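You operate a simulated robot arm through the tools that you are given. There is no shell and no other tool. Be economical: measure what you need, move in short steps, check, and stop when the job is done.

You are at the controls of a simulated robot arm. One attempt, no reset.

TASK
Pump the teal ball up to 5 psi.
Fine: Fit the nozzle on its valve, set the dial, then press start; afterwards put the nozzle back on its stand and the dial at 0.
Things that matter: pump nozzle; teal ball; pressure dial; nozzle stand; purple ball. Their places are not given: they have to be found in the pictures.

Only the result counts: the job must be done as asked and must still hold three seconds after the hand-in. Knocking over, shifting, dropping, spilling or breaking anything else fails it.

THE ROBOT
A 6-joint arm with a two-finger parallel gripper, fixed in place. Base frame: the origin is at the foot of the arm, x ahead of it, y to its left, z up. Readings come in mm, rad, newtons and seconds.
With the tool pointing down near the work surface it reaches from about 260 to 680 mm from the base axis. Its first joint turns from -1.152 to 1.152 rad. Payload 2.9 kg.
The TCP is the grasp point between the finger pads, 30 mm short of the fingertips. In the tool frame z runs along the fingers and y along their closing line. Largest opening 110 mm; finger width 20, thickness 10; the body of the gripper, 48 by 112 mm, starts 55 mm behind the TCP.
Orientation is told as [roll, pitch, yaw] about the base's x, y, z axes, in that order, counted from this pose: with the fingers straight down and closing along the base's y, the tool's x points along the base's -x, its y along +y and its z along -z.

THE INTERFACE
- The arm moves only by the tool send_rows. Its argument "rows" is one flat list of numbers, 7 for each row, row after row: the turn, a rotation vector about the base's x, y, z in rad, then the shift along the base's x, y, z in cm, then the opening in per cent of the stroke, from 0 (shut) to 100 (fully open). In form: [rx, ry, rz, x, y, z, gripper, rx, ry, rz, x, y, z, gripper, ...]. A call has 1 to 8 rows; each row is the pose to reach, as a shift and turn from the pose commanded when the call began. Rows are played at 5 a second. More than 50 mm and 0.15 rad between two rows, or a gripper value outside its range, and nothing of the call is played. A pose out of reach is approached as far as the arm can. The call stops where the force on the tool passes 70 N (or 10 N more than at its start, if that is more) or the arm is blocked; 0.2 s more then pass. Each finger travels about 108 mm/s and halts on what it meets, pressing with about 43 N; the grip force reading is that of the motor and also rises with nothing between the fingers. The clock runs only during rows and for 0.2 s after the last one: add rows that repeat a pose to give the fingers time. It gives the time, the measured TCP pose, the force on the tool (base axes), the opening and the grip force at its end, in the units of the frame above (readings bear some noise), and new pictures: "pictures" is both (left out), scene, wrist or none.
- Cameras (640 x 400 px; columns grow to the right, rows downward): "scene" is fixed at [84.3, 431.4, 1407]; the picture's right is [-0.73, -0.68, 0.00], its down [-0.24, 0.26, -0.94] and it looks along [0.64, -0.68, -0.35] (base axes); focal length 271 px, centre (320, 200). "wrist" rides on the gripper at [-36, 0, -57] in the tool frame; the picture's right is [0.00, -1.00, 0.00], its down [0.97, 0.00, -0.24] and it looks along [0.24, 0.00, 0.97] (tool axes); focal length 218 px, centre (320, 200).
- measure_at(camera, pixels): there is no depth. For up to 12 entries [column, row, z] of the newest picture of that camera ("zoom" is the newest enlarged one), the place [x, y] in the base frame at which the ray of that pixel passes the height z, good to about 2 mm. The clock stands still meanwhile.
- close_up(camera, box): a new picture of the part [left, top, right, bottom] of that camera's present view, enlarged. The clock stands still meanwhile.
- finish_job(): hands the job in; it is judged then, once.

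Go step by step. Measure first, check grasps and placings, and put right what went wrong. The budget is 80 turns and 150 pictures, counting those below and the enlarged ones. Unless the task says otherwise, let go and move clear before handing in, and close with one line.

The tools are called as name(argument=value, ...) on one line, values as JSON. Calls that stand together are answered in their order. send_rows: Moves the arm, as the interface text tells. Its arguments: {"type":"object","properties":{"rows":{"type":"array","items":{"type":"number"}},"pictures":{"type":"string","enum":["both","scene","wrist","none"]}},"required":["rows"]} The other tools are called the same way: measure_at (camera, pixels) gives the place at which the rays of pixels pass given heights; close_up (camera, box) takes an enlarged picture of a part of a camera's view; finish_job () hands the job in.

At the start:

```text
time: 0.0
tcp_pos: [381.9, 64.1, 1283.7]
tcp_rot: [-0.001, 0.0, 0.0]
force: [0.3, -0.3, -0.5]
gripper_width: 109.9
grip_force: 0.1
```

scene: 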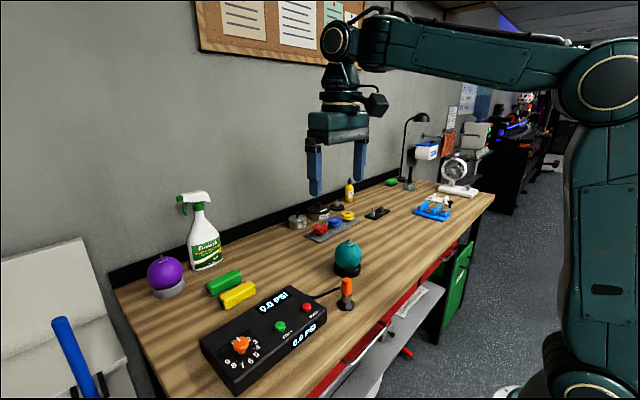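
wrist: 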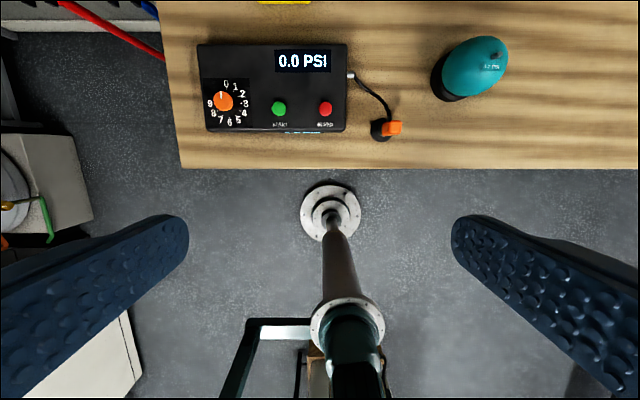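

The wrist picture shows the pump box (dial at about (223,101)), the nozzle on its stand near (388,130) and the teal ball near (475,67). I'll enlarge these.

close_up(camera="wrist", box=[180, 20, 360, 150])

close_up(camera="wrist", box=[340, 20, 520, 150])

close_up(camera="scene", box=[190, 220, 380, 400])

measure_at(camera="wrist", pixels=[[223, 101, 930], [223, 101, 960], [388, 130, 871], [393, 128, 930], [475, 67, 920], [495, 55, 940], [279, 108, 920], [325, 108, 920], [197, 44, 920], [346, 130, 920]])

```text
3.08 times, centred on (270, 85) of wrist
```

zoom: 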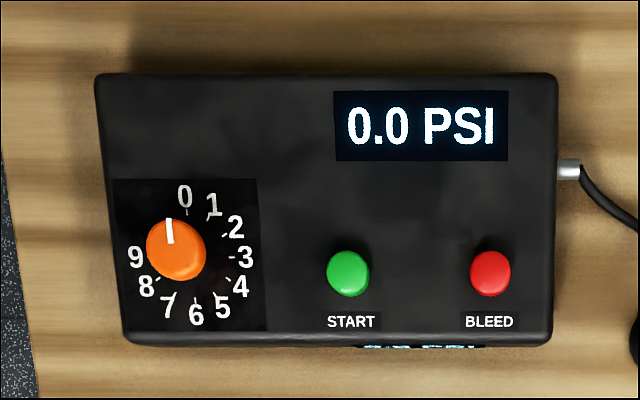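

```text
3.08 times, centred on (430, 85) of wrist
```

zoom: 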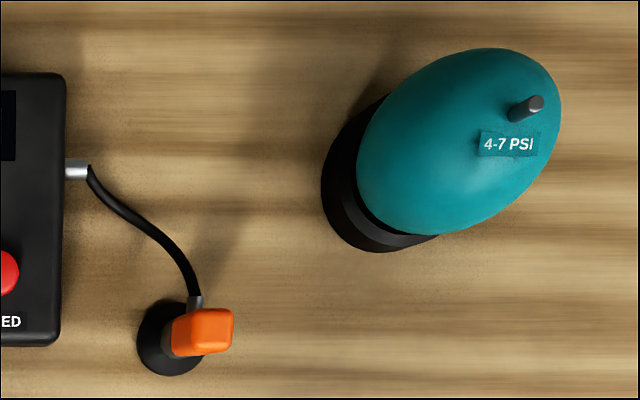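

```text
2.22 times, centred on (285, 310) of scene
```

zoom: 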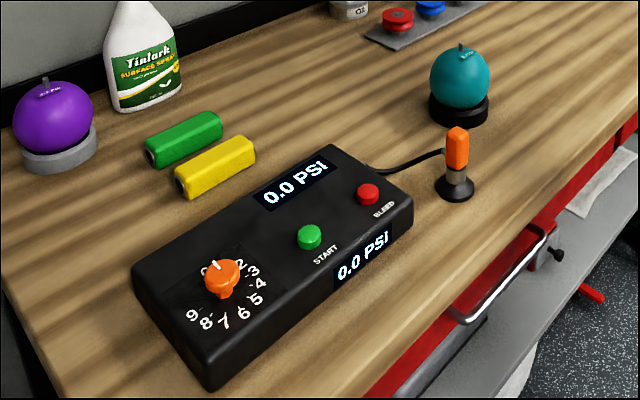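

```text
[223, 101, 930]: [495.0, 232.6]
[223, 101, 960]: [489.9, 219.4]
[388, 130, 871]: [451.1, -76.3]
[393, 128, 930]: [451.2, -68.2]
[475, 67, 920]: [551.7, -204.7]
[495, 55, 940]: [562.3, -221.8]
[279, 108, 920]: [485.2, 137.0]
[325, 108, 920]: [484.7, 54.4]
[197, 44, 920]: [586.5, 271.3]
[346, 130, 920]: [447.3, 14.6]
```

The nozzle stands near (450,-75), dial 0–9 in 30° steps clockwise, valve points up on the teal ball. I'll move above the nozzle for a closer view.

send_rows(rows=[0, 0, 0, 1, -3, -3, 100, 0, 0, 0, 2, -6, -6, 100, 0, 0, 0, 3, -8, -9, 100, 0, 0, 0, 4, -10, -12, 100, 0, 0, 0, 5, -12, -14.5, 100, 0, 0, 0, 6, -14, -17, 100, 0, 0, 0, 6, -14, -17, 100])

```text
time: 1.6
tcp_pos: [441.8, -74.3, 1110.2]
tcp_rot: [-0.001, -0.001, -0.001]
force: [0.1, -0.1, -0.4]
gripper_width: 110.1
grip_force: 0.0
```

scene: 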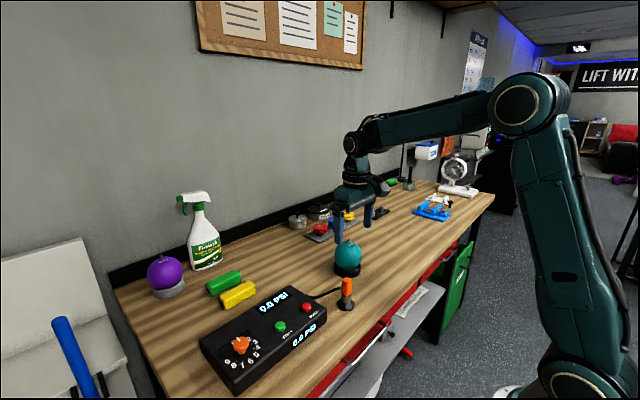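
wrist: 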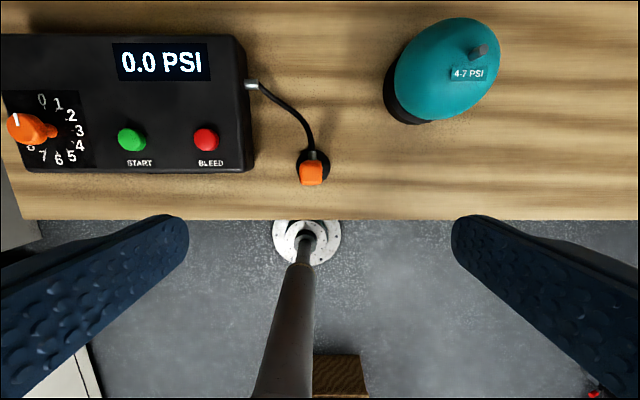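

The nozzle appears at about (311,172) in the wrist view. I'll enlarge and triangulate against the scene view.

close_up(camera="wrist", box=[270, 130, 350, 200])

close_up(camera="scene", box=[310, 230, 390, 320])

measure_at(camera="wrist", pixels=[[313, 166, 871], [311, 172, 910], [311, 172, 940], [311, 172, 970], [480, 51, 960], [480, 51, 990], [480, 51, 1020], [445, 70, 930]])

measure_at(camera="scene", pixels=[[347, 280, 910], [347, 280, 940], [347, 280, 970], [346, 305, 871], [349, 242, 960], [349, 242, 990], [349, 242, 1020]])

```text
5.71 times, centred on (310, 165) of wrist
```

zoom: 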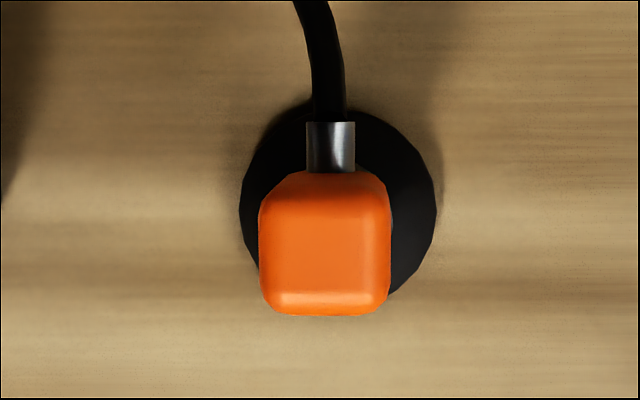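

```text
4.44 times, centred on (350, 275) of scene
```

zoom: 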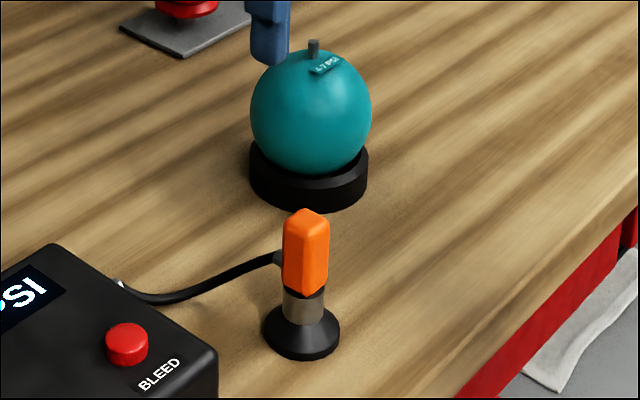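

```text
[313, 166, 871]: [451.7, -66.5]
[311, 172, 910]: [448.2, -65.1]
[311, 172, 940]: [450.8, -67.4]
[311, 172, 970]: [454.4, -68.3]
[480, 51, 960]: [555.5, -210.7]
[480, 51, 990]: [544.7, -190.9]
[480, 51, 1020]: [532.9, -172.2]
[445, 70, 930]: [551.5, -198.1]
```

```text
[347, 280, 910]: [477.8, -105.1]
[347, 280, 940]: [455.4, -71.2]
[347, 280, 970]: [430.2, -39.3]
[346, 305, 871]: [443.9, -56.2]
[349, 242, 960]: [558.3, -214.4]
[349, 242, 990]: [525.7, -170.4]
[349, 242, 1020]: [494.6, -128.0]
```

Nozzle top centre ≈ (451.5,-67.5), top z≈946, cable leaving on its +x side. I'll descend above it with a narrower opening and check.

send_rows(rows=[0, 0, 0, 0.5, 0.4, -4, 80, 0, 0, 0, 1, 0.7, -8, 60, 0, 0, 0, 1, 0.7, -11, 60, 0, 0, 0, 1, 0.7, -11, 60, 0, 0, 0, 1, 0.7, -11, 60])

```text
time: 2.8
tcp_pos: [452.0, -69.3, 1004.5]
tcp_rot: [0.001, 0.0, 0.0]
force: [0.2, 0.9, -0.6]
gripper_width: 66.0
grip_force: 0.0
```

scene: 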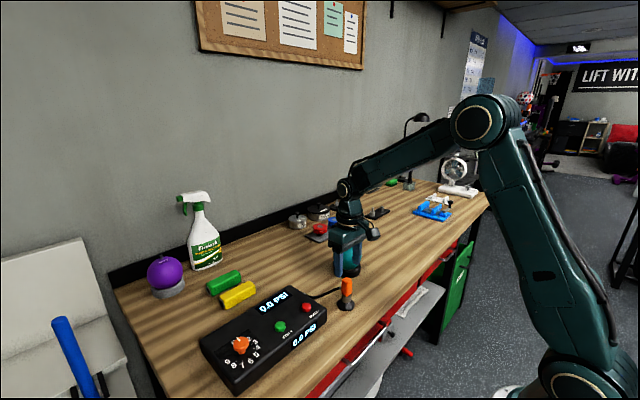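
wrist: 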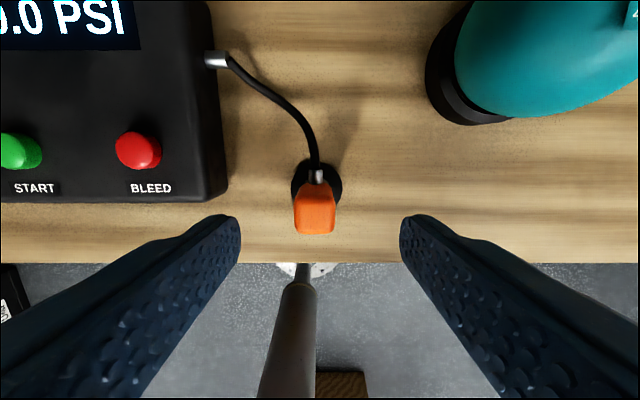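

The nozzle sits at (314,~212), a few mm to +y of the grip centre. Measuring precisely.

close_up(camera="wrist", box=[280, 150, 360, 250])

measure_at(camera="wrist", pixels=[[314.5, 183, 946], [314.5, 208, 946], [314.5, 234, 946], [295, 208, 946], [335, 208, 946], [316, 180, 885]])

```text
4.00 times, centred on (320, 200) of wrist
```

zoom: 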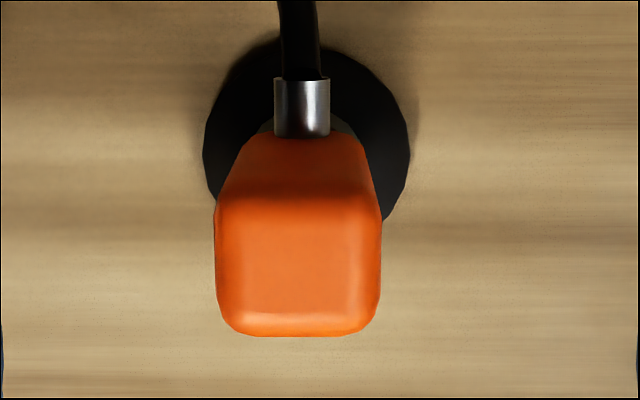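

```text
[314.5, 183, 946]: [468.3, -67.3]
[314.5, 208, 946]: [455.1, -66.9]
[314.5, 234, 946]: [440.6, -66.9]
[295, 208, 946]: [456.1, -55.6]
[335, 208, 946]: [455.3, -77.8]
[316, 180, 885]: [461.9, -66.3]
```

Top face centre ≈ (450.5,-66.8). Lowering around it.

send_rows(rows=[0, 0, 0, -0.1, 0.2, -2, 60, 0, 0, 0, -0.1, 0.2, -4, 60, 0, 0, 0, -0.1, 0.2, -6, 60, 0, 0, 0, -0.1, 0.2, -6, 60])

```text
time: 3.8
tcp_pos: [452.9, -65.6, 944.1]
tcp_rot: [0.0, 0.001, -0.001]
force: [1.1, 0.3, -0.6]
gripper_width: 66.0
grip_force: 0.0
```

scene: 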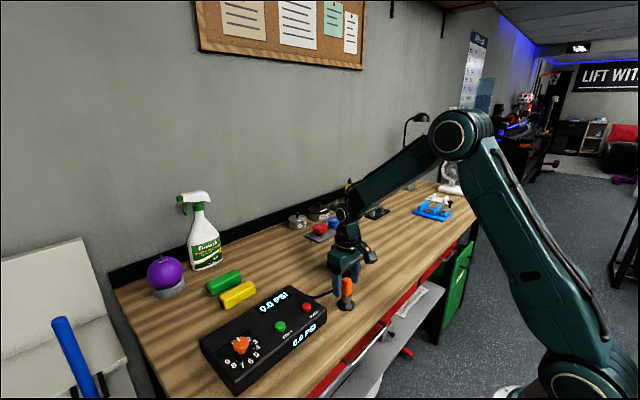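
wrist: 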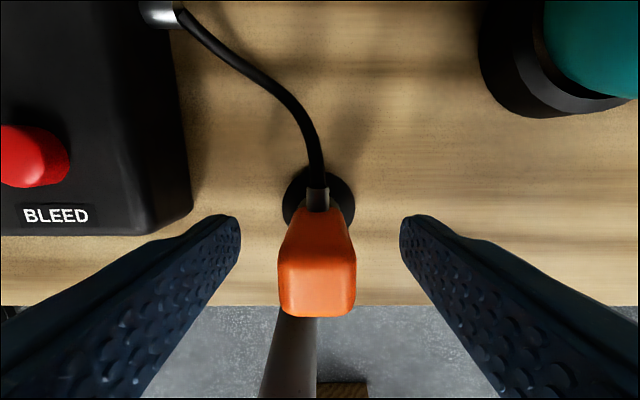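

Nozzle top is level with the TCP and about 3 mm toward -x. I'll correct, lower 6 mm, then close.

send_rows(rows=[0, 0, 0, -0.3, 0.05, -0.6, 60, 0, 0, 0, -0.3, 0.05, -0.6, 40, 0, 0, 0, -0.3, 0.05, -0.6, 20, 0, 0, 0, -0.3, 0.05, -0.6, 10, 0, 0, 0, -0.3, 0.05, -0.6, 10, 0, 0, 0, -0.3, 0.05, -0.6, 10])

close_up(camera="scene", box=[310, 230, 390, 320])

```text
time: 5.2
tcp_pos: [448.5, -65.0, 938.4]
tcp_rot: [0.002, 0.001, -0.001]
force: [-0.6, 1.0, -0.1]
gripper_width: 23.2
grip_force: 43.3
```

scene: 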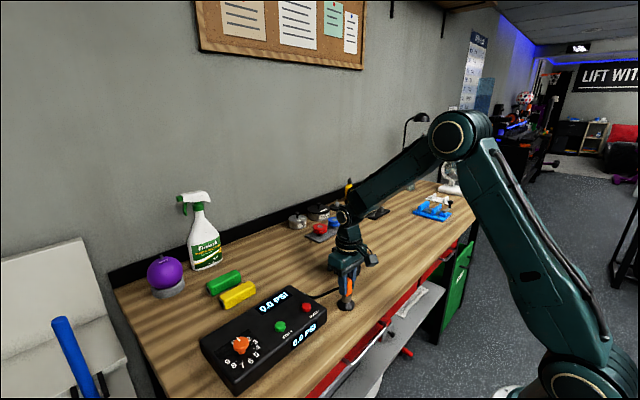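
wrist: 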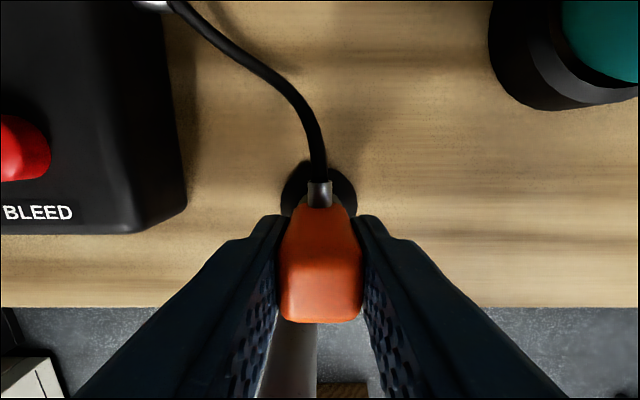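

```text
4.44 times, centred on (350, 275) of scene
```

zoom: 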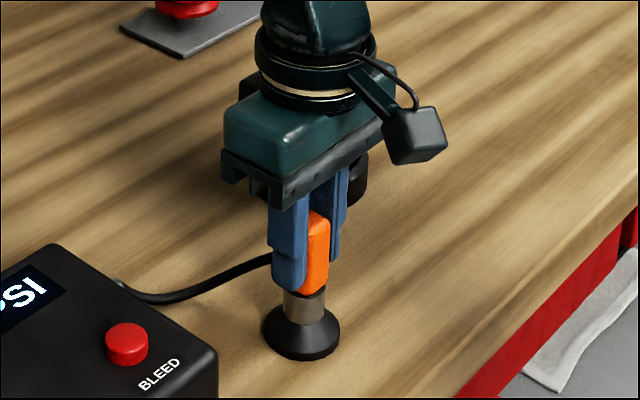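

The nozzle is gripped (width 23.2). I'll call this pose G and lift straight up 12 cm.

send_rows(rows=[0, 0, 0, 0, 0, 2, 10, 0, 0, 0, 0, 0, 4, 10, 0, 0, 0, 0, 0, 7, 10, 0, 0, 0, 0, 0, 10, 10, 0, 0, 0, 0, 0, 12, 10, 0, 0, 0, 0, 0, 12, 10])

close_up(camera="scene", box=[290, 190, 410, 320])

```text
time: 6.6
tcp_pos: [450.5, -67.0, 1057.7]
tcp_rot: [0.0, -0.002, 0.001]
force: [0.4, 0.2, -0.9]
gripper_width: 23.3
grip_force: 43.0
```

scene: 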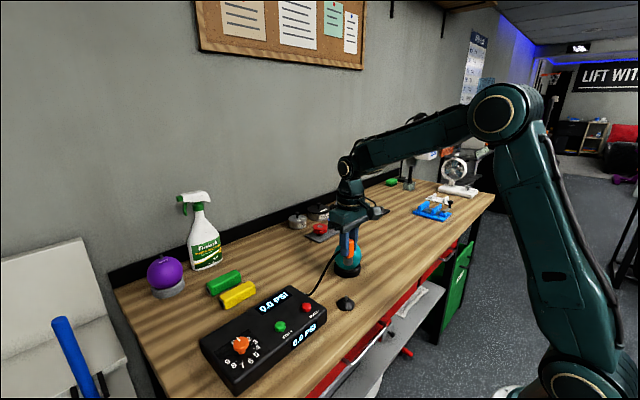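
wrist: 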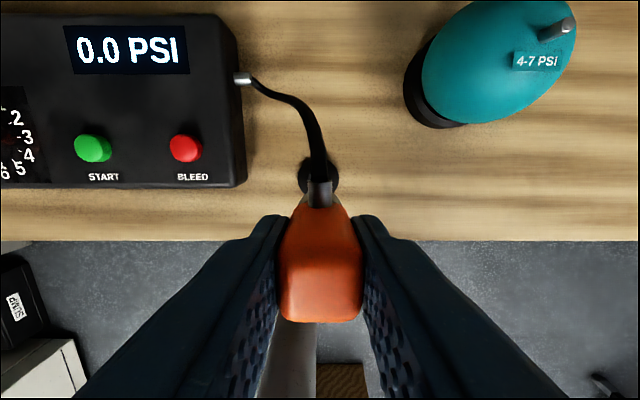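

```text
3.08 times, centred on (350, 255) of scene
```

zoom: 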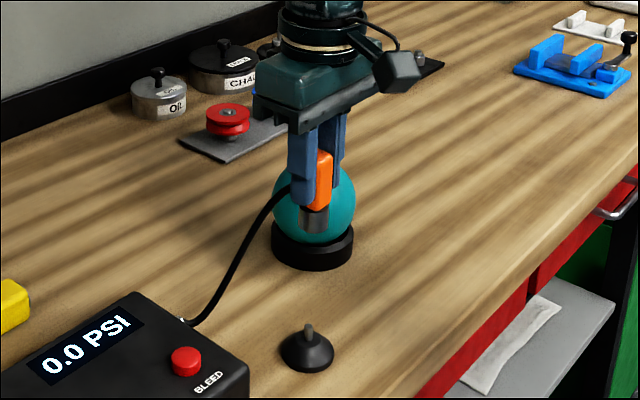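

The nozzle lifted cleanly; the valve top is at about (570,22) in the wrist view. Triangulating it with the earlier scene pixel (348.4,239.5).

close_up(camera="wrist", box=[500, 0, 620, 75])

measure_at(camera="wrist", pixels=[[570, 22, 950], [570, 22, 960], [570, 22, 970], [570, 22, 980], [570, 22, 990]])

measure_at(camera="scene", pixels=[[348.4, 239.5, 950], [348.4, 239.5, 960], [348.4, 239.5, 970], [348.4, 239.5, 980], [348.4, 239.5, 990]])

```text
5.33 times, centred on (560, 38) of wrist
```

zoom: 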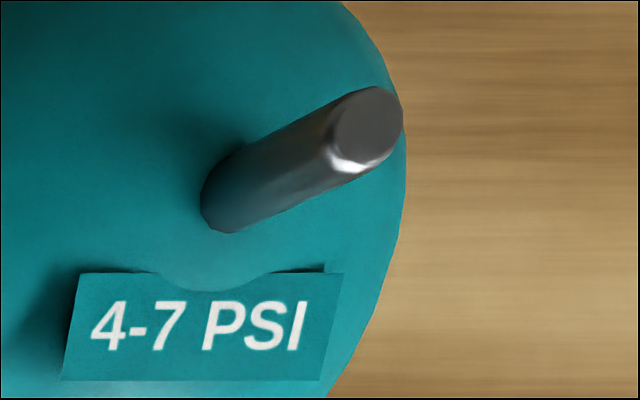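

```text
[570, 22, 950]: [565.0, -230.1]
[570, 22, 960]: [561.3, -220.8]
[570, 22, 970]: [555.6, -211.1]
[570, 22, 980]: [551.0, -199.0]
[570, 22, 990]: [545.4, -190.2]
```

```text
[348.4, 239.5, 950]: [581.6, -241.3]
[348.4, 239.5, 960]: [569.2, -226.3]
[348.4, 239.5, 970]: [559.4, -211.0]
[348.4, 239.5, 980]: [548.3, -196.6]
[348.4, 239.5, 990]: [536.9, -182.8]
```

Valve top ≈ (553,-204,976). I'll move partway to get a better wrist view of it.

send_rows(rows=[0, 0, 0, 2, -3, 0.5, 10, 0, 0, 0, 4, -6, 1, 10, 0, 0, 0, 6, -9, 1, 10, 0, 0, 0, 8, -11, 1, 10, 0, 0, 0, 8, -11, 1, 10])

close_up(camera="scene", box=[290, 190, 410, 320])

```text
time: 7.8
tcp_pos: [530.5, -177.3, 1068.0]
tcp_rot: [-0.001, 0.0, 0.0]
force: [-0.6, 0.1, -0.5]
gripper_width: 23.3
grip_force: 43.2
```

scene: 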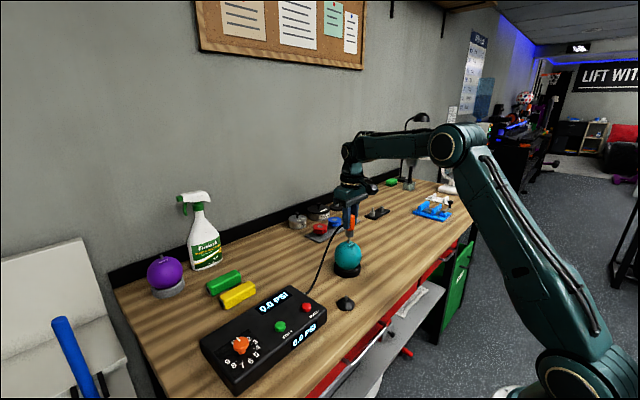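
wrist: 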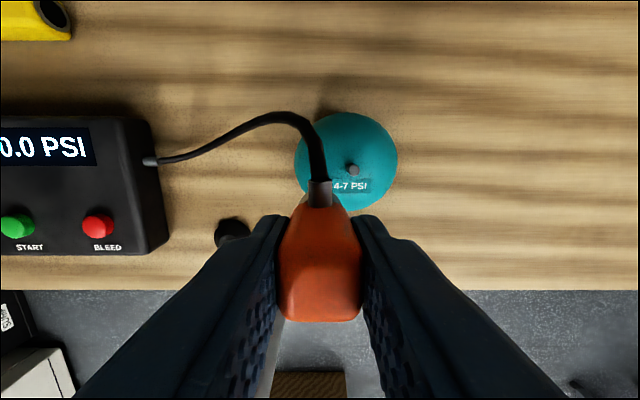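

```text
3.08 times, centred on (350, 255) of scene
```

zoom: 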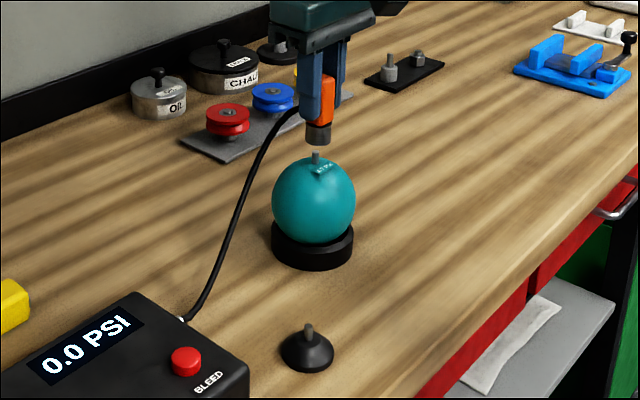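

Now the valve shows at (352,170) in the wrist view; refine.

close_up(camera="wrist", box=[320, 140, 400, 190])

measure_at(camera="wrist", pixels=[[353, 170, 965], [353, 170, 970], [353, 170, 975], [353, 170, 980], [353, 170, 985]])

measure_at(camera="scene", pixels=[[348.4, 240.1, 965], [348.4, 240.1, 970], [348.4, 240.1, 975], [348.4, 240.1, 980]])

```text
8.00 times, centred on (360, 165) of wrist
```

zoom: 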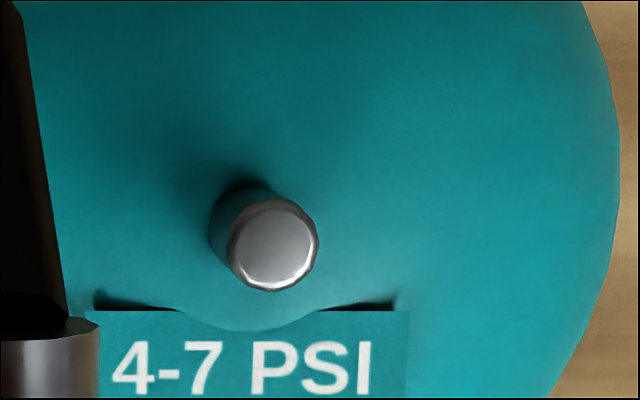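

```text
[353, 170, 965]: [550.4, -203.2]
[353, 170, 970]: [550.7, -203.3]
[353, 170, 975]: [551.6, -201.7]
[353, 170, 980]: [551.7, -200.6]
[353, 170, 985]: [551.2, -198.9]
```

```text
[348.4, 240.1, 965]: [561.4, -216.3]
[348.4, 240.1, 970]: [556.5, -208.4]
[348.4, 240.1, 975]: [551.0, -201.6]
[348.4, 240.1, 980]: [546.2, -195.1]
```

Valve top ≈ (551,-202,975). Moving the nozzle straight above it, still clear.

send_rows(rows=[0, 0, 0, 1, -1.2, 0, 10, 0, 0, 0, 2.05, -2.5, 0, 10, 0, 0, 0, 2.05, -2.5, -1.5, 10, 0, 0, 0, 2.05, -2.5, -1.5, 10])

close_up(camera="scene", box=[320, 200, 380, 260])

```text
time: 8.8
tcp_pos: [549.1, -201.3, 1054.9]
tcp_rot: [0.0, 0.0, 0.0]
force: [0.0, 0.1, -0.4]
gripper_width: 23.3
grip_force: 42.5
```

scene: 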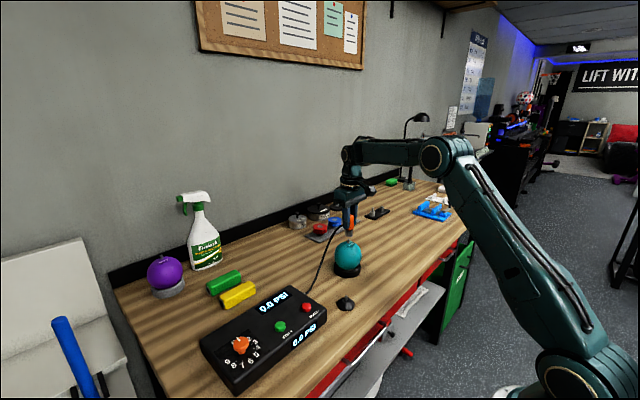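
wrist: 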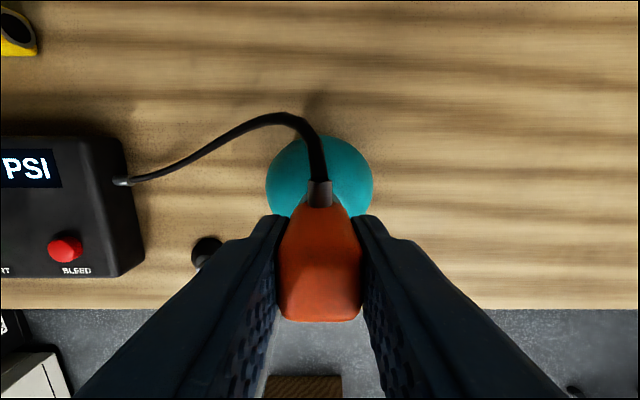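

```text
6.67 times, centred on (350, 230) of scene
```

zoom: 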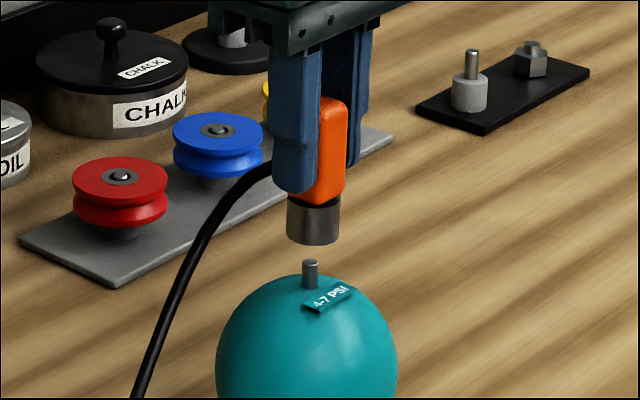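

The nozzle tip is ~12 mm above the valve, ~1 mm off to the right in the scene view. Correcting and lowering gradually.

send_rows(rows=[0, 0, 0, 0.1, 0.02, -0.6, 10, 0, 0, 0, 0.1, 0.02, -1.1, 10, 0, 0, 0, 0.1, 0.02, -1.1, 10], pictures="wrist")

close_up(camera="scene", box=[320, 200, 380, 260])

```text
time: 9.6
tcp_pos: [550.1, -201.6, 1042.2]
tcp_rot: [0.001, 0.001, 0.001]
force: [0.6, -0.1, -0.8]
gripper_width: 23.2
grip_force: 43.3
```

wrist: 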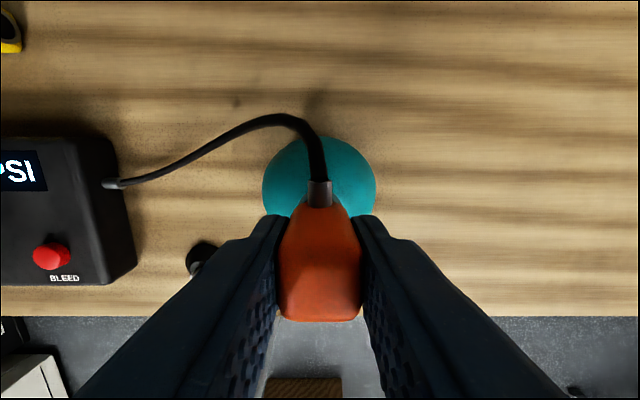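

```text
6.67 times, centred on (350, 230) of scene
```

zoom: 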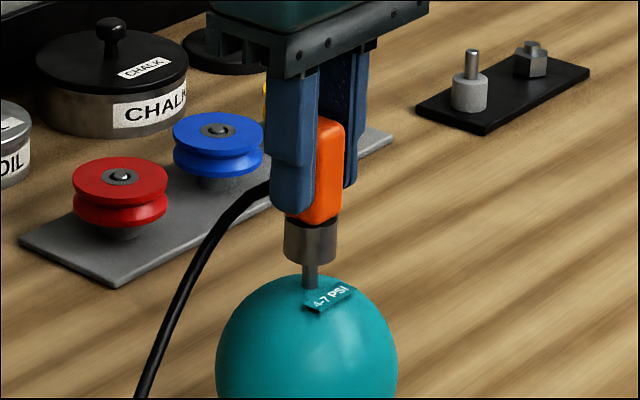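

Tip and valve now align at column 310 and the tip reaches the valve top. Lowering further while watching force.

send_rows(rows=[0, 0, 0, 0, 0, -0.3, 10, 0, 0, 0, 0, 0, -0.6, 10, 0, 0, 0, 0, 0, -0.6, 10], pictures="none")

close_up(camera="scene", box=[320, 200, 380, 260])

```text
time: 10.4
tcp_pos: [549.5, -200.8, 1035.4]
tcp_rot: [-0.002, 0.001, 0.001]
force: [-0.2, 0.3, -0.4]
gripper_width: 22.9
grip_force: 42.5
```

```text
6.67 times, centred on (350, 230) of scene
```

zoom: 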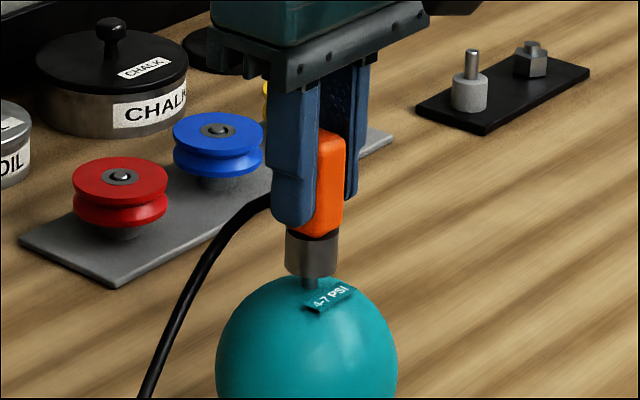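

No contact force yet and the tip is sliding over the valve. Continue down.

send_rows(rows=[0, 0, 0, 0, 0, -0.3, 10, 0, 0, 0, 0, 0, -0.6, 10, 0, 0, 0, 0, 0, -0.9, 10, 0, 0, 0, 0, 0, -0.9, 10], pictures="none")

close_up(camera="scene", box=[320, 200, 380, 260])

```text
time: 11.4
tcp_pos: [550.0, -199.1, 1026.0]
tcp_rot: [0.0, 0.0, 0.0]
force: [-0.8, -0.2, -1.3]
gripper_width: 23.2
grip_force: 43.0
```

```text
6.67 times, centred on (350, 230) of scene
```

zoom: 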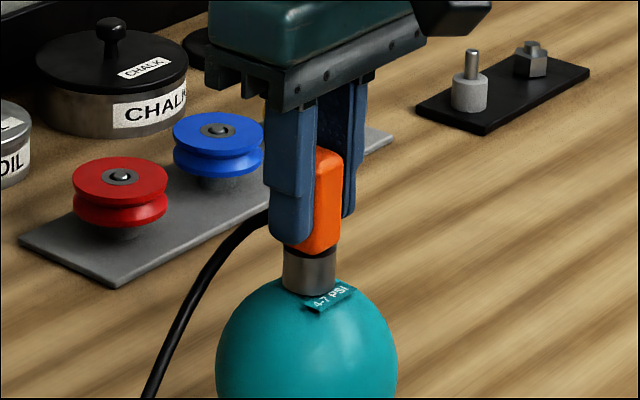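

The tip's rim is nearly on the ball with no force. A last few mm in fine steps.

send_rows(rows=[0, 0, 0, 0, 0, -0.1, 10, 0, 0, 0, 0, 0, -0.2, 10, 0, 0, 0, 0, 0, -0.3, 10, 0, 0, 0, 0, 0, -0.3, 10], pictures="none")

close_up(camera="scene", box=[320, 200, 380, 260])

```text
time: 12.4
tcp_pos: [549.4, -202.2, 1024.7]
tcp_rot: [0.0, -0.002, 0.0]
force: [1.7, 2.1, 7.0]
gripper_width: 23.2
grip_force: 42.5
```

```text
6.67 times, centred on (350, 230) of scene
```

zoom: 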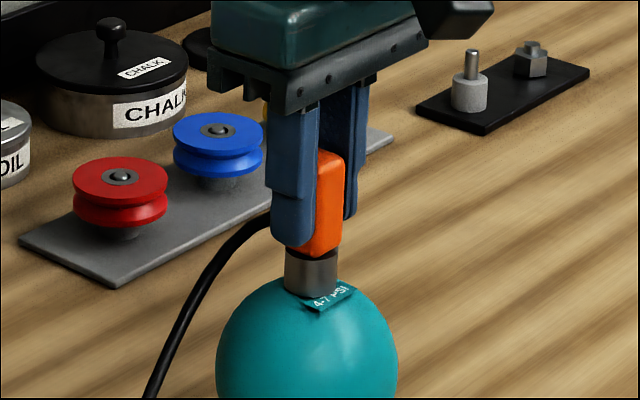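

Contact at 7 N: the nozzle is seated. Releasing and rising.

send_rows(rows=[0, 0, 0, 0, 0, 0.1, 10, 0, 0, 0, 0, 0, 0.1, 25, 0, 0, 0, 0, 0, 0.1, 45, 0, 0, 0, 0, 0, 0.1, 60, 0, 0, 0, 0, 0, 0.1, 60], pictures="wrist")

close_up(camera="scene", box=[320, 200, 380, 260])

```text
time: 13.6
tcp_pos: [549.8, -200.2, 1025.1]
tcp_rot: [0.0, 0.0, -0.002]
force: [0.0, -0.1, 0.0]
gripper_width: 65.9
grip_force: 0.2
```

wrist: 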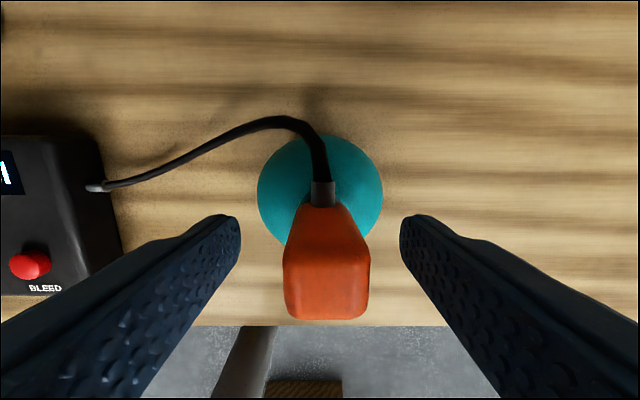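

```text
6.67 times, centred on (350, 230) of scene
```

zoom: 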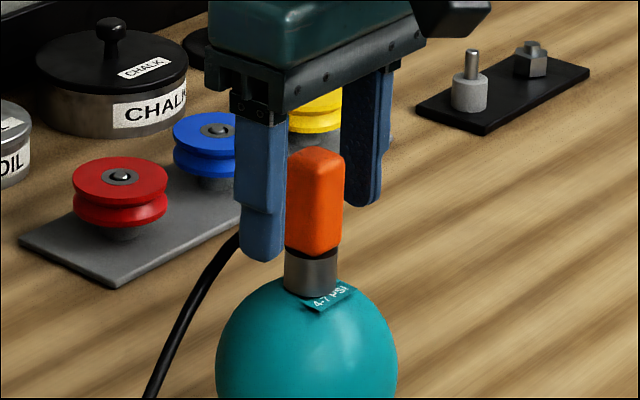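

The nozzle stays on the valve. Rising straight up, then heading to the dial.

send_rows(rows=[0, 0, 0, 0, 0, 2, 60, 0, 0, 0, 0, 0, 5, 60, 0, 0, 0, 0, 0, 8.5, 60, 0, 0, 0, 0, 0, 10, 60, 0, 0, 0, -1, 4.5, 10, 60, 0, 0, 0, -2, 9, 10, 60, 0, 0, 0, -3, 13.5, 10, 60, 0, 0, 0, -3.5, 18, 10, 60], pictures="none")

send_rows(rows=[0, 0, 0, -1, 4.5, -1, 60, 0, 0, 0, -2, 9, -2, 60, 0, 0, 0, -2.5, 13.5, -3, 60, 0, 0, 0, -2.5, 18, -3, 60, 0, 0, 0, -2.5, 22, -3, 60, 0, 0, 0, -2.5, 22, -3, 60])

```text
time: 15.4
tcp_pos: [514.2, -21.5, 1126.2]
tcp_rot: [0.0, 0.0, -0.003]
force: [0.1, -0.2, -1.1]
gripper_width: 65.8
grip_force: 0.1
```

```text
time: 16.8
tcp_pos: [489.5, 197.2, 1095.9]
tcp_rot: [-0.001, 0.002, -0.001]
force: [0.0, -0.7, -0.1]
gripper_width: 65.8
grip_force: 0.0
```

scene: 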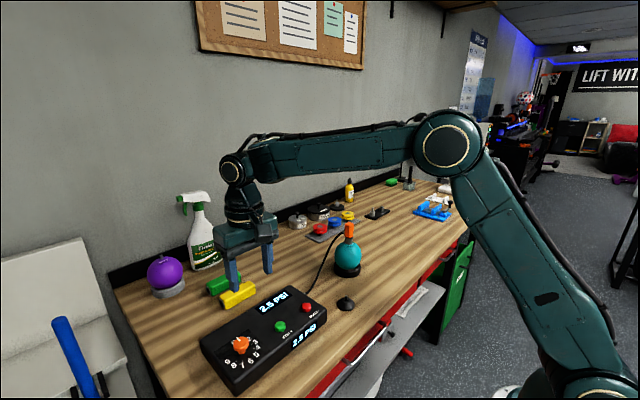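
wrist: 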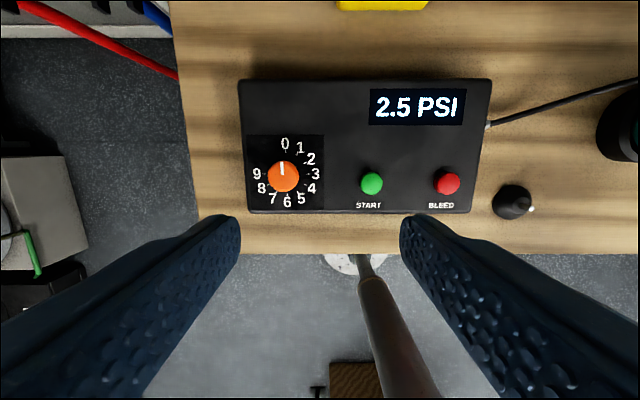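

The display now reads 2.5 PSI, so the nozzle is fitted. Locating the dial: (284,176) wrist.

close_up(camera="wrist", box=[235, 125, 335, 215])

close_up(camera="scene", box=[200, 310, 290, 390])

measure_at(camera="wrist", pixels=[[284, 176, 920], [284, 176, 940], [284, 176, 960], [371, 182, 930], [447, 182, 930]])

measure_at(camera="scene", pixels=[[241, 343, 920], [241, 343, 930], [241, 343, 940], [241, 343, 950], [241, 343, 960], [281, 325, 920], [281, 325, 930], [281, 325, 940]])

```text
4.44 times, centred on (285, 170) of wrist
```

zoom: 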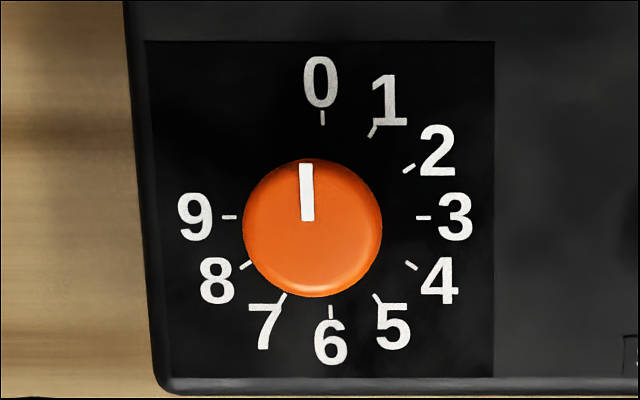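

```text
5.00 times, centred on (245, 350) of scene
```

zoom: 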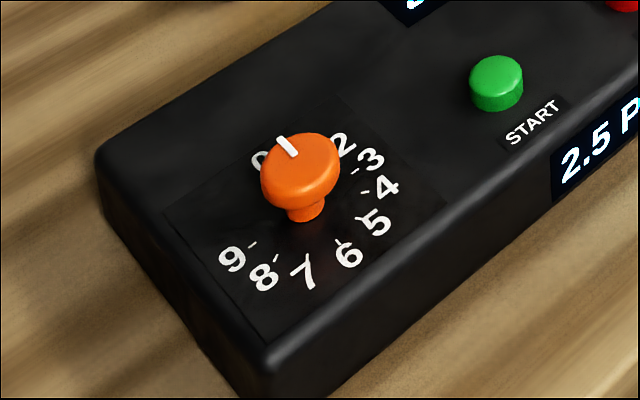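

```text
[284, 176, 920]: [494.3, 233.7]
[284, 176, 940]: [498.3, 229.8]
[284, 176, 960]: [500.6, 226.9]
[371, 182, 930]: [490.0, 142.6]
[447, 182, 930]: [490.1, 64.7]
```

```text
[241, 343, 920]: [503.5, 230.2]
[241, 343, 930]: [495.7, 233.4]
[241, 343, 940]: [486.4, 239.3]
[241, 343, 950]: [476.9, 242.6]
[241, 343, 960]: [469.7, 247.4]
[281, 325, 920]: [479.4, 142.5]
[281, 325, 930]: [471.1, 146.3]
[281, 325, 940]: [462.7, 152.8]
```

Knob top ≈ (496.5,232.5,929), mushroom disc ≈33 mm across. Finding the panel height via the "5" and button-top pixels.

measure_at(camera="wrist", pixels=[[301.2, 198.6, 890], [301.2, 198.6, 900], [301.2, 198.6, 910], [284, 174.5, 930], [371.5, 182, 905], [371.5, 182, 915], [371.5, 182, 925]])

measure_at(camera="scene", pixels=[[256.2, 354.2, 890], [256.2, 354.2, 900], [256.2, 354.2, 910], [280.4, 324, 905], [280.4, 324, 915], [280.4, 324, 925]])

```text
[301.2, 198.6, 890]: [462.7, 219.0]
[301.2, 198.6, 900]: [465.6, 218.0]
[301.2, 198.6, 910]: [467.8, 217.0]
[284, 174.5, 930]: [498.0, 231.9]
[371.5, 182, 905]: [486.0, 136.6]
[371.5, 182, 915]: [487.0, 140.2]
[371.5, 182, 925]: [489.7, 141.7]
```

```text
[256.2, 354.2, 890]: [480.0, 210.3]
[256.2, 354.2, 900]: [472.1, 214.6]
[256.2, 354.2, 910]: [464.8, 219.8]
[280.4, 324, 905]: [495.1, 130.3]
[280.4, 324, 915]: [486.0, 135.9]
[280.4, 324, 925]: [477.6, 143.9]
```

Panel z≈907, knob disc 918–929, START top ≈ (487,139,916). I'll move above the knob while pre-turning the gripper +75° so the 150° clockwise turn stays centred.

send_rows(rows=[0, 0, 0.15, 0.2, 1, -1, 60, 0, 0, 0.3, 0.4, 2, -2, 60, 0, 0, 0.45, 0.7, 3.4, -3, 60, 0, 0, 0.6, 0.7, 3.4, -4, 60, 0, 0, 0.75, 0.7, 3.4, -5, 60, 0, 0, 0.9, 0.7, 3.4, -6, 60, 0, 0, 1.05, 0.7, 3.4, -7, 60, 0, 0, 1.2, 0.7, 3.4, -8, 60], pictures="none")

send_rows(rows=[0, 0, 0.109, 0, 0, 0, 60, 0, 0, 0.109, 0, 0, 0, 60])

```text
time: 18.6
tcp_pos: [497.1, 233.8, 1011.8]
tcp_rot: [0.001, -0.001, 1.203]
force: [0.5, 0.1, -0.7]
gripper_width: 66.5
grip_force: 0.1
```

```text
time: 19.2
tcp_pos: [498.3, 232.7, 1013.2]
tcp_rot: [0.0, 0.001, 1.308]
force: [-0.2, 0.5, 0.2]
gripper_width: 66.3
grip_force: 0.0
```

scene: 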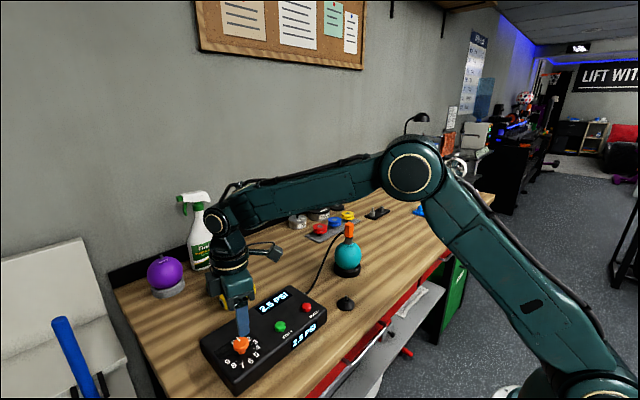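
wrist: 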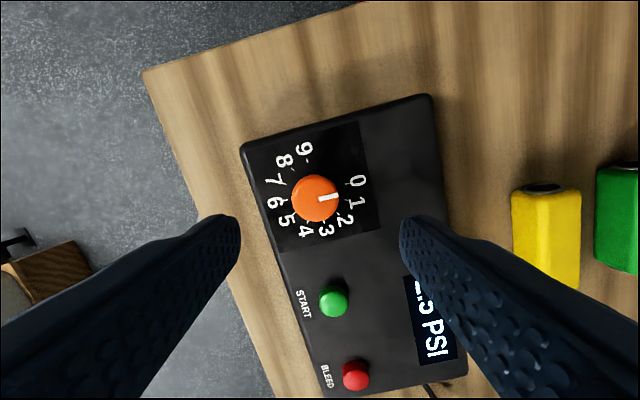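

The knob is at (315,198) between the fingers; measuring to fine-centre.

measure_at(camera="wrist", pixels=[[315.5, 198, 922], [315.5, 198, 929], [333, 301, 916]])

close_up(camera="wrist", box=[270, 150, 370, 250])

```text
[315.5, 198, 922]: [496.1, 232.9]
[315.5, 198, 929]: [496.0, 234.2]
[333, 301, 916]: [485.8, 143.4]
```

```text
4.00 times, centred on (320, 200) of wrist
```

zoom: 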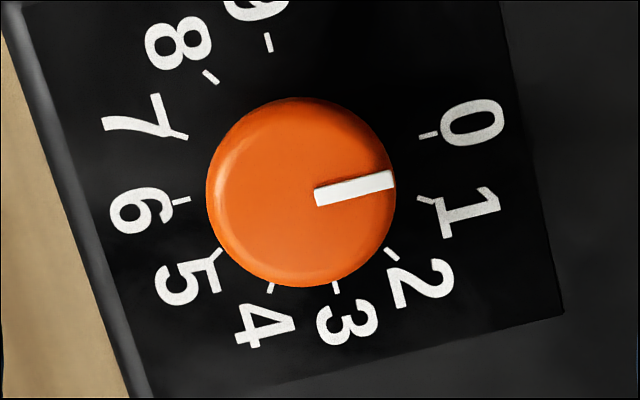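

Knob centre ≈ (496,233.5). Small correction and descend around the knob.

send_rows(rows=[0, 0, 0, -0.13, 0.07, -2, 60, 0, 0, 0, -0.13, 0.07, -4, 60, 0, 0, 0, -0.13, 0.07, -6, 60, 0, 0, 0, -0.13, 0.07, -7, 60, 0, 0, 0, -0.13, 0.07, -7, 60])

close_up(camera="scene", box=[200, 310, 290, 390])

```text
time: 20.4
tcp_pos: [495.8, 234.9, 944.8]
tcp_rot: [0.0, 0.0, 1.308]
force: [1.3, -0.6, 0.6]
gripper_width: 65.9
grip_force: 0.0
```

scene: 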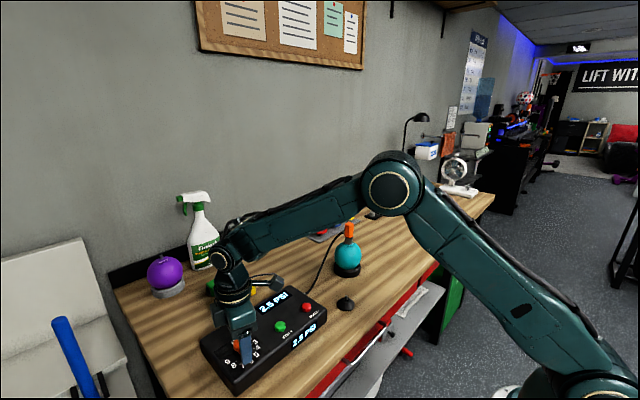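
wrist: 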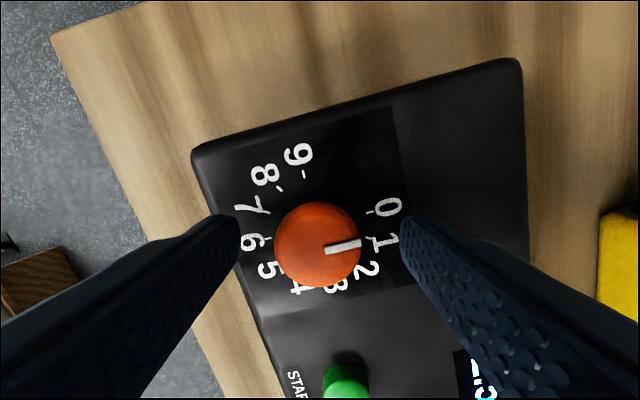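

```text
5.00 times, centred on (245, 350) of scene
```

zoom: 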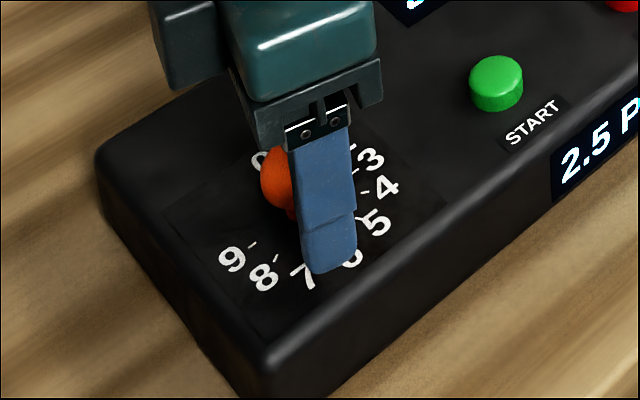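

Knob well centred (317,245 vs expected 320,248). Closing.

send_rows(rows=[0, 0, 0, 0, 0, 0, 45, 0, 0, 0, 0, 0, 0, 30, 0, 0, 0, 0, 0, 0, 20, 0, 0, 0, 0, 0, 0, 20, 0, 0, 0, 0, 0, 0, 20], pictures="wrist")

```text
time: 21.6
tcp_pos: [495.6, 235.5, 945.0]
tcp_rot: [0.003, -0.002, 1.309]
force: [-8.3, 2.2, 1.7]
gripper_width: 31.3
grip_force: 45.5
```

wrist: 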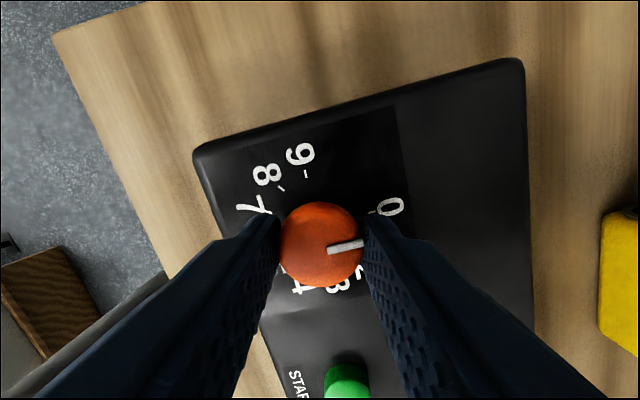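

Gripped (31.3 mm). Turning clockwise, first half.

send_rows(rows=[0, 0, -0.145, -0.05, 0, 0, 20, 0, 0, -0.29, -0.05, 0, 0, 20, 0, 0, -0.435, -0.05, 0, 0, 20, 0, 0, -0.58, -0.05, 0, 0, 20, 0, 0, -0.725, -0.05, 0, 0, 20, 0, 0, -0.87, -0.05, 0, 0, 20, 0, 0, -1.015, -0.05, 0, 0, 20, 0, 0, -1.047, -0.05, 0, 0, 20])

```text
time: 23.4
tcp_pos: [495.5, 234.6, 944.6]
tcp_rot: [0.0, -0.002, 0.26]
force: [-8.4, 7.7, -6.7]
gripper_width: 31.3
grip_force: 45.0
```

scene: 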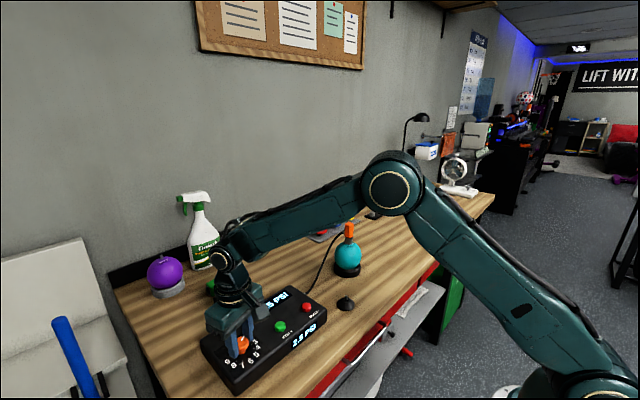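
wrist: 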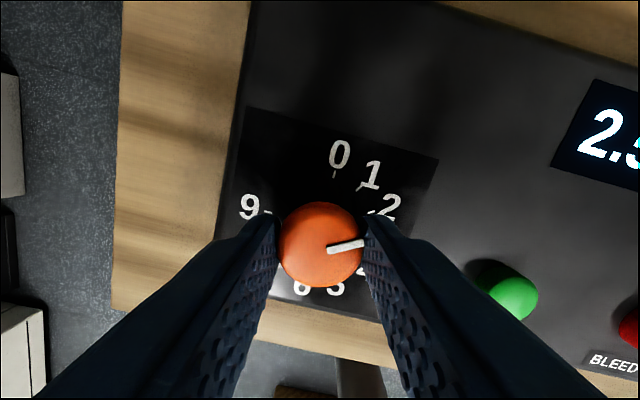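

The pointer turns with the gripper (now at 2). Continuing.

send_rows(rows=[0, 0, -0.145, -0.05, 0.05, 0, 20, 0, 0, -0.29, -0.05, 0.05, 0, 20, 0, 0, -0.435, -0.05, 0.05, 0, 20, 0, 0, -0.58, -0.05, 0.05, 0, 20, 0, 0, -0.725, -0.05, 0.05, 0, 20, 0, 0, -0.87, -0.05, 0.05, 0, 20, 0, 0, -1.015, -0.05, 0.05, 0, 20, 0, 0, -1.09, -0.05, 0.05, 0, 20], pictures="none")

send_rows(rows=[0, 0, -0.145, 0, 0, 0, 20, 0, 0, -0.29, 0, 0, 0, 20, 0, 0, -0.435, 0, 0, 0, 20, 0, 0, -0.481, 0, 0, 0, 20, 0, 0, -0.481, 0, 0, 0, 20])

close_up(camera="wrist", box=[250, 150, 400, 300])

```text
time: 25.2
tcp_pos: [495.5, 235.1, 943.7]
tcp_rot: [0.002, -0.001, -0.831]
force: [1.1, 11.1, -12.3]
gripper_width: 31.3
grip_force: 44.9
```

```text
time: 26.4
tcp_pos: [495.4, 235.1, 945.6]
tcp_rot: [0.001, 0.002, -1.31]
force: [4.0, 11.7, -7.0]
gripper_width: 31.2
grip_force: 45.0
```

scene: 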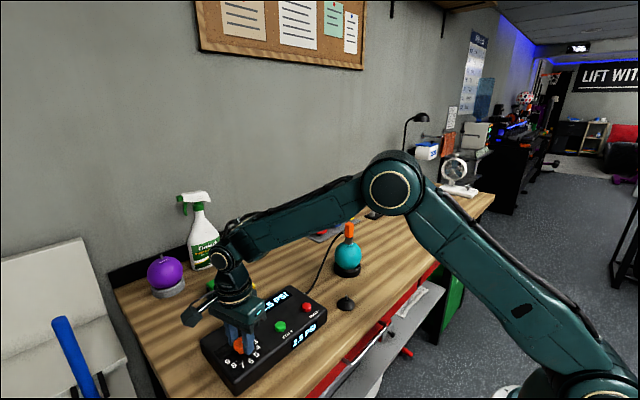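
wrist: 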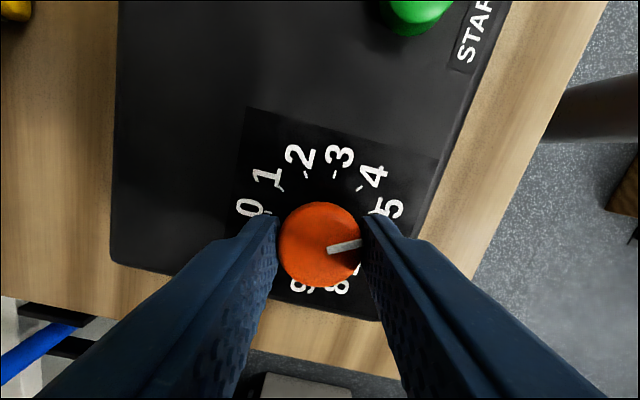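

```text
2.67 times, centred on (325, 225) of wrist
```

zoom: 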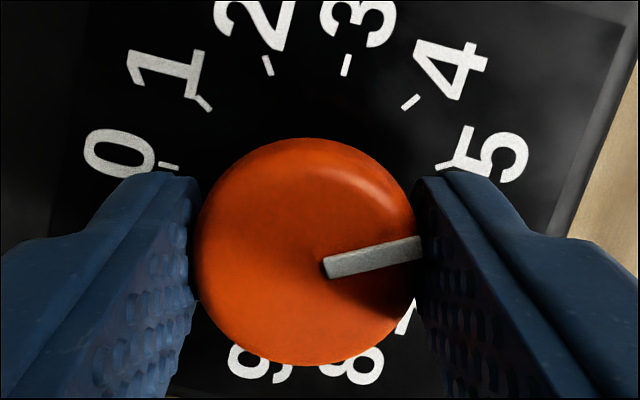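

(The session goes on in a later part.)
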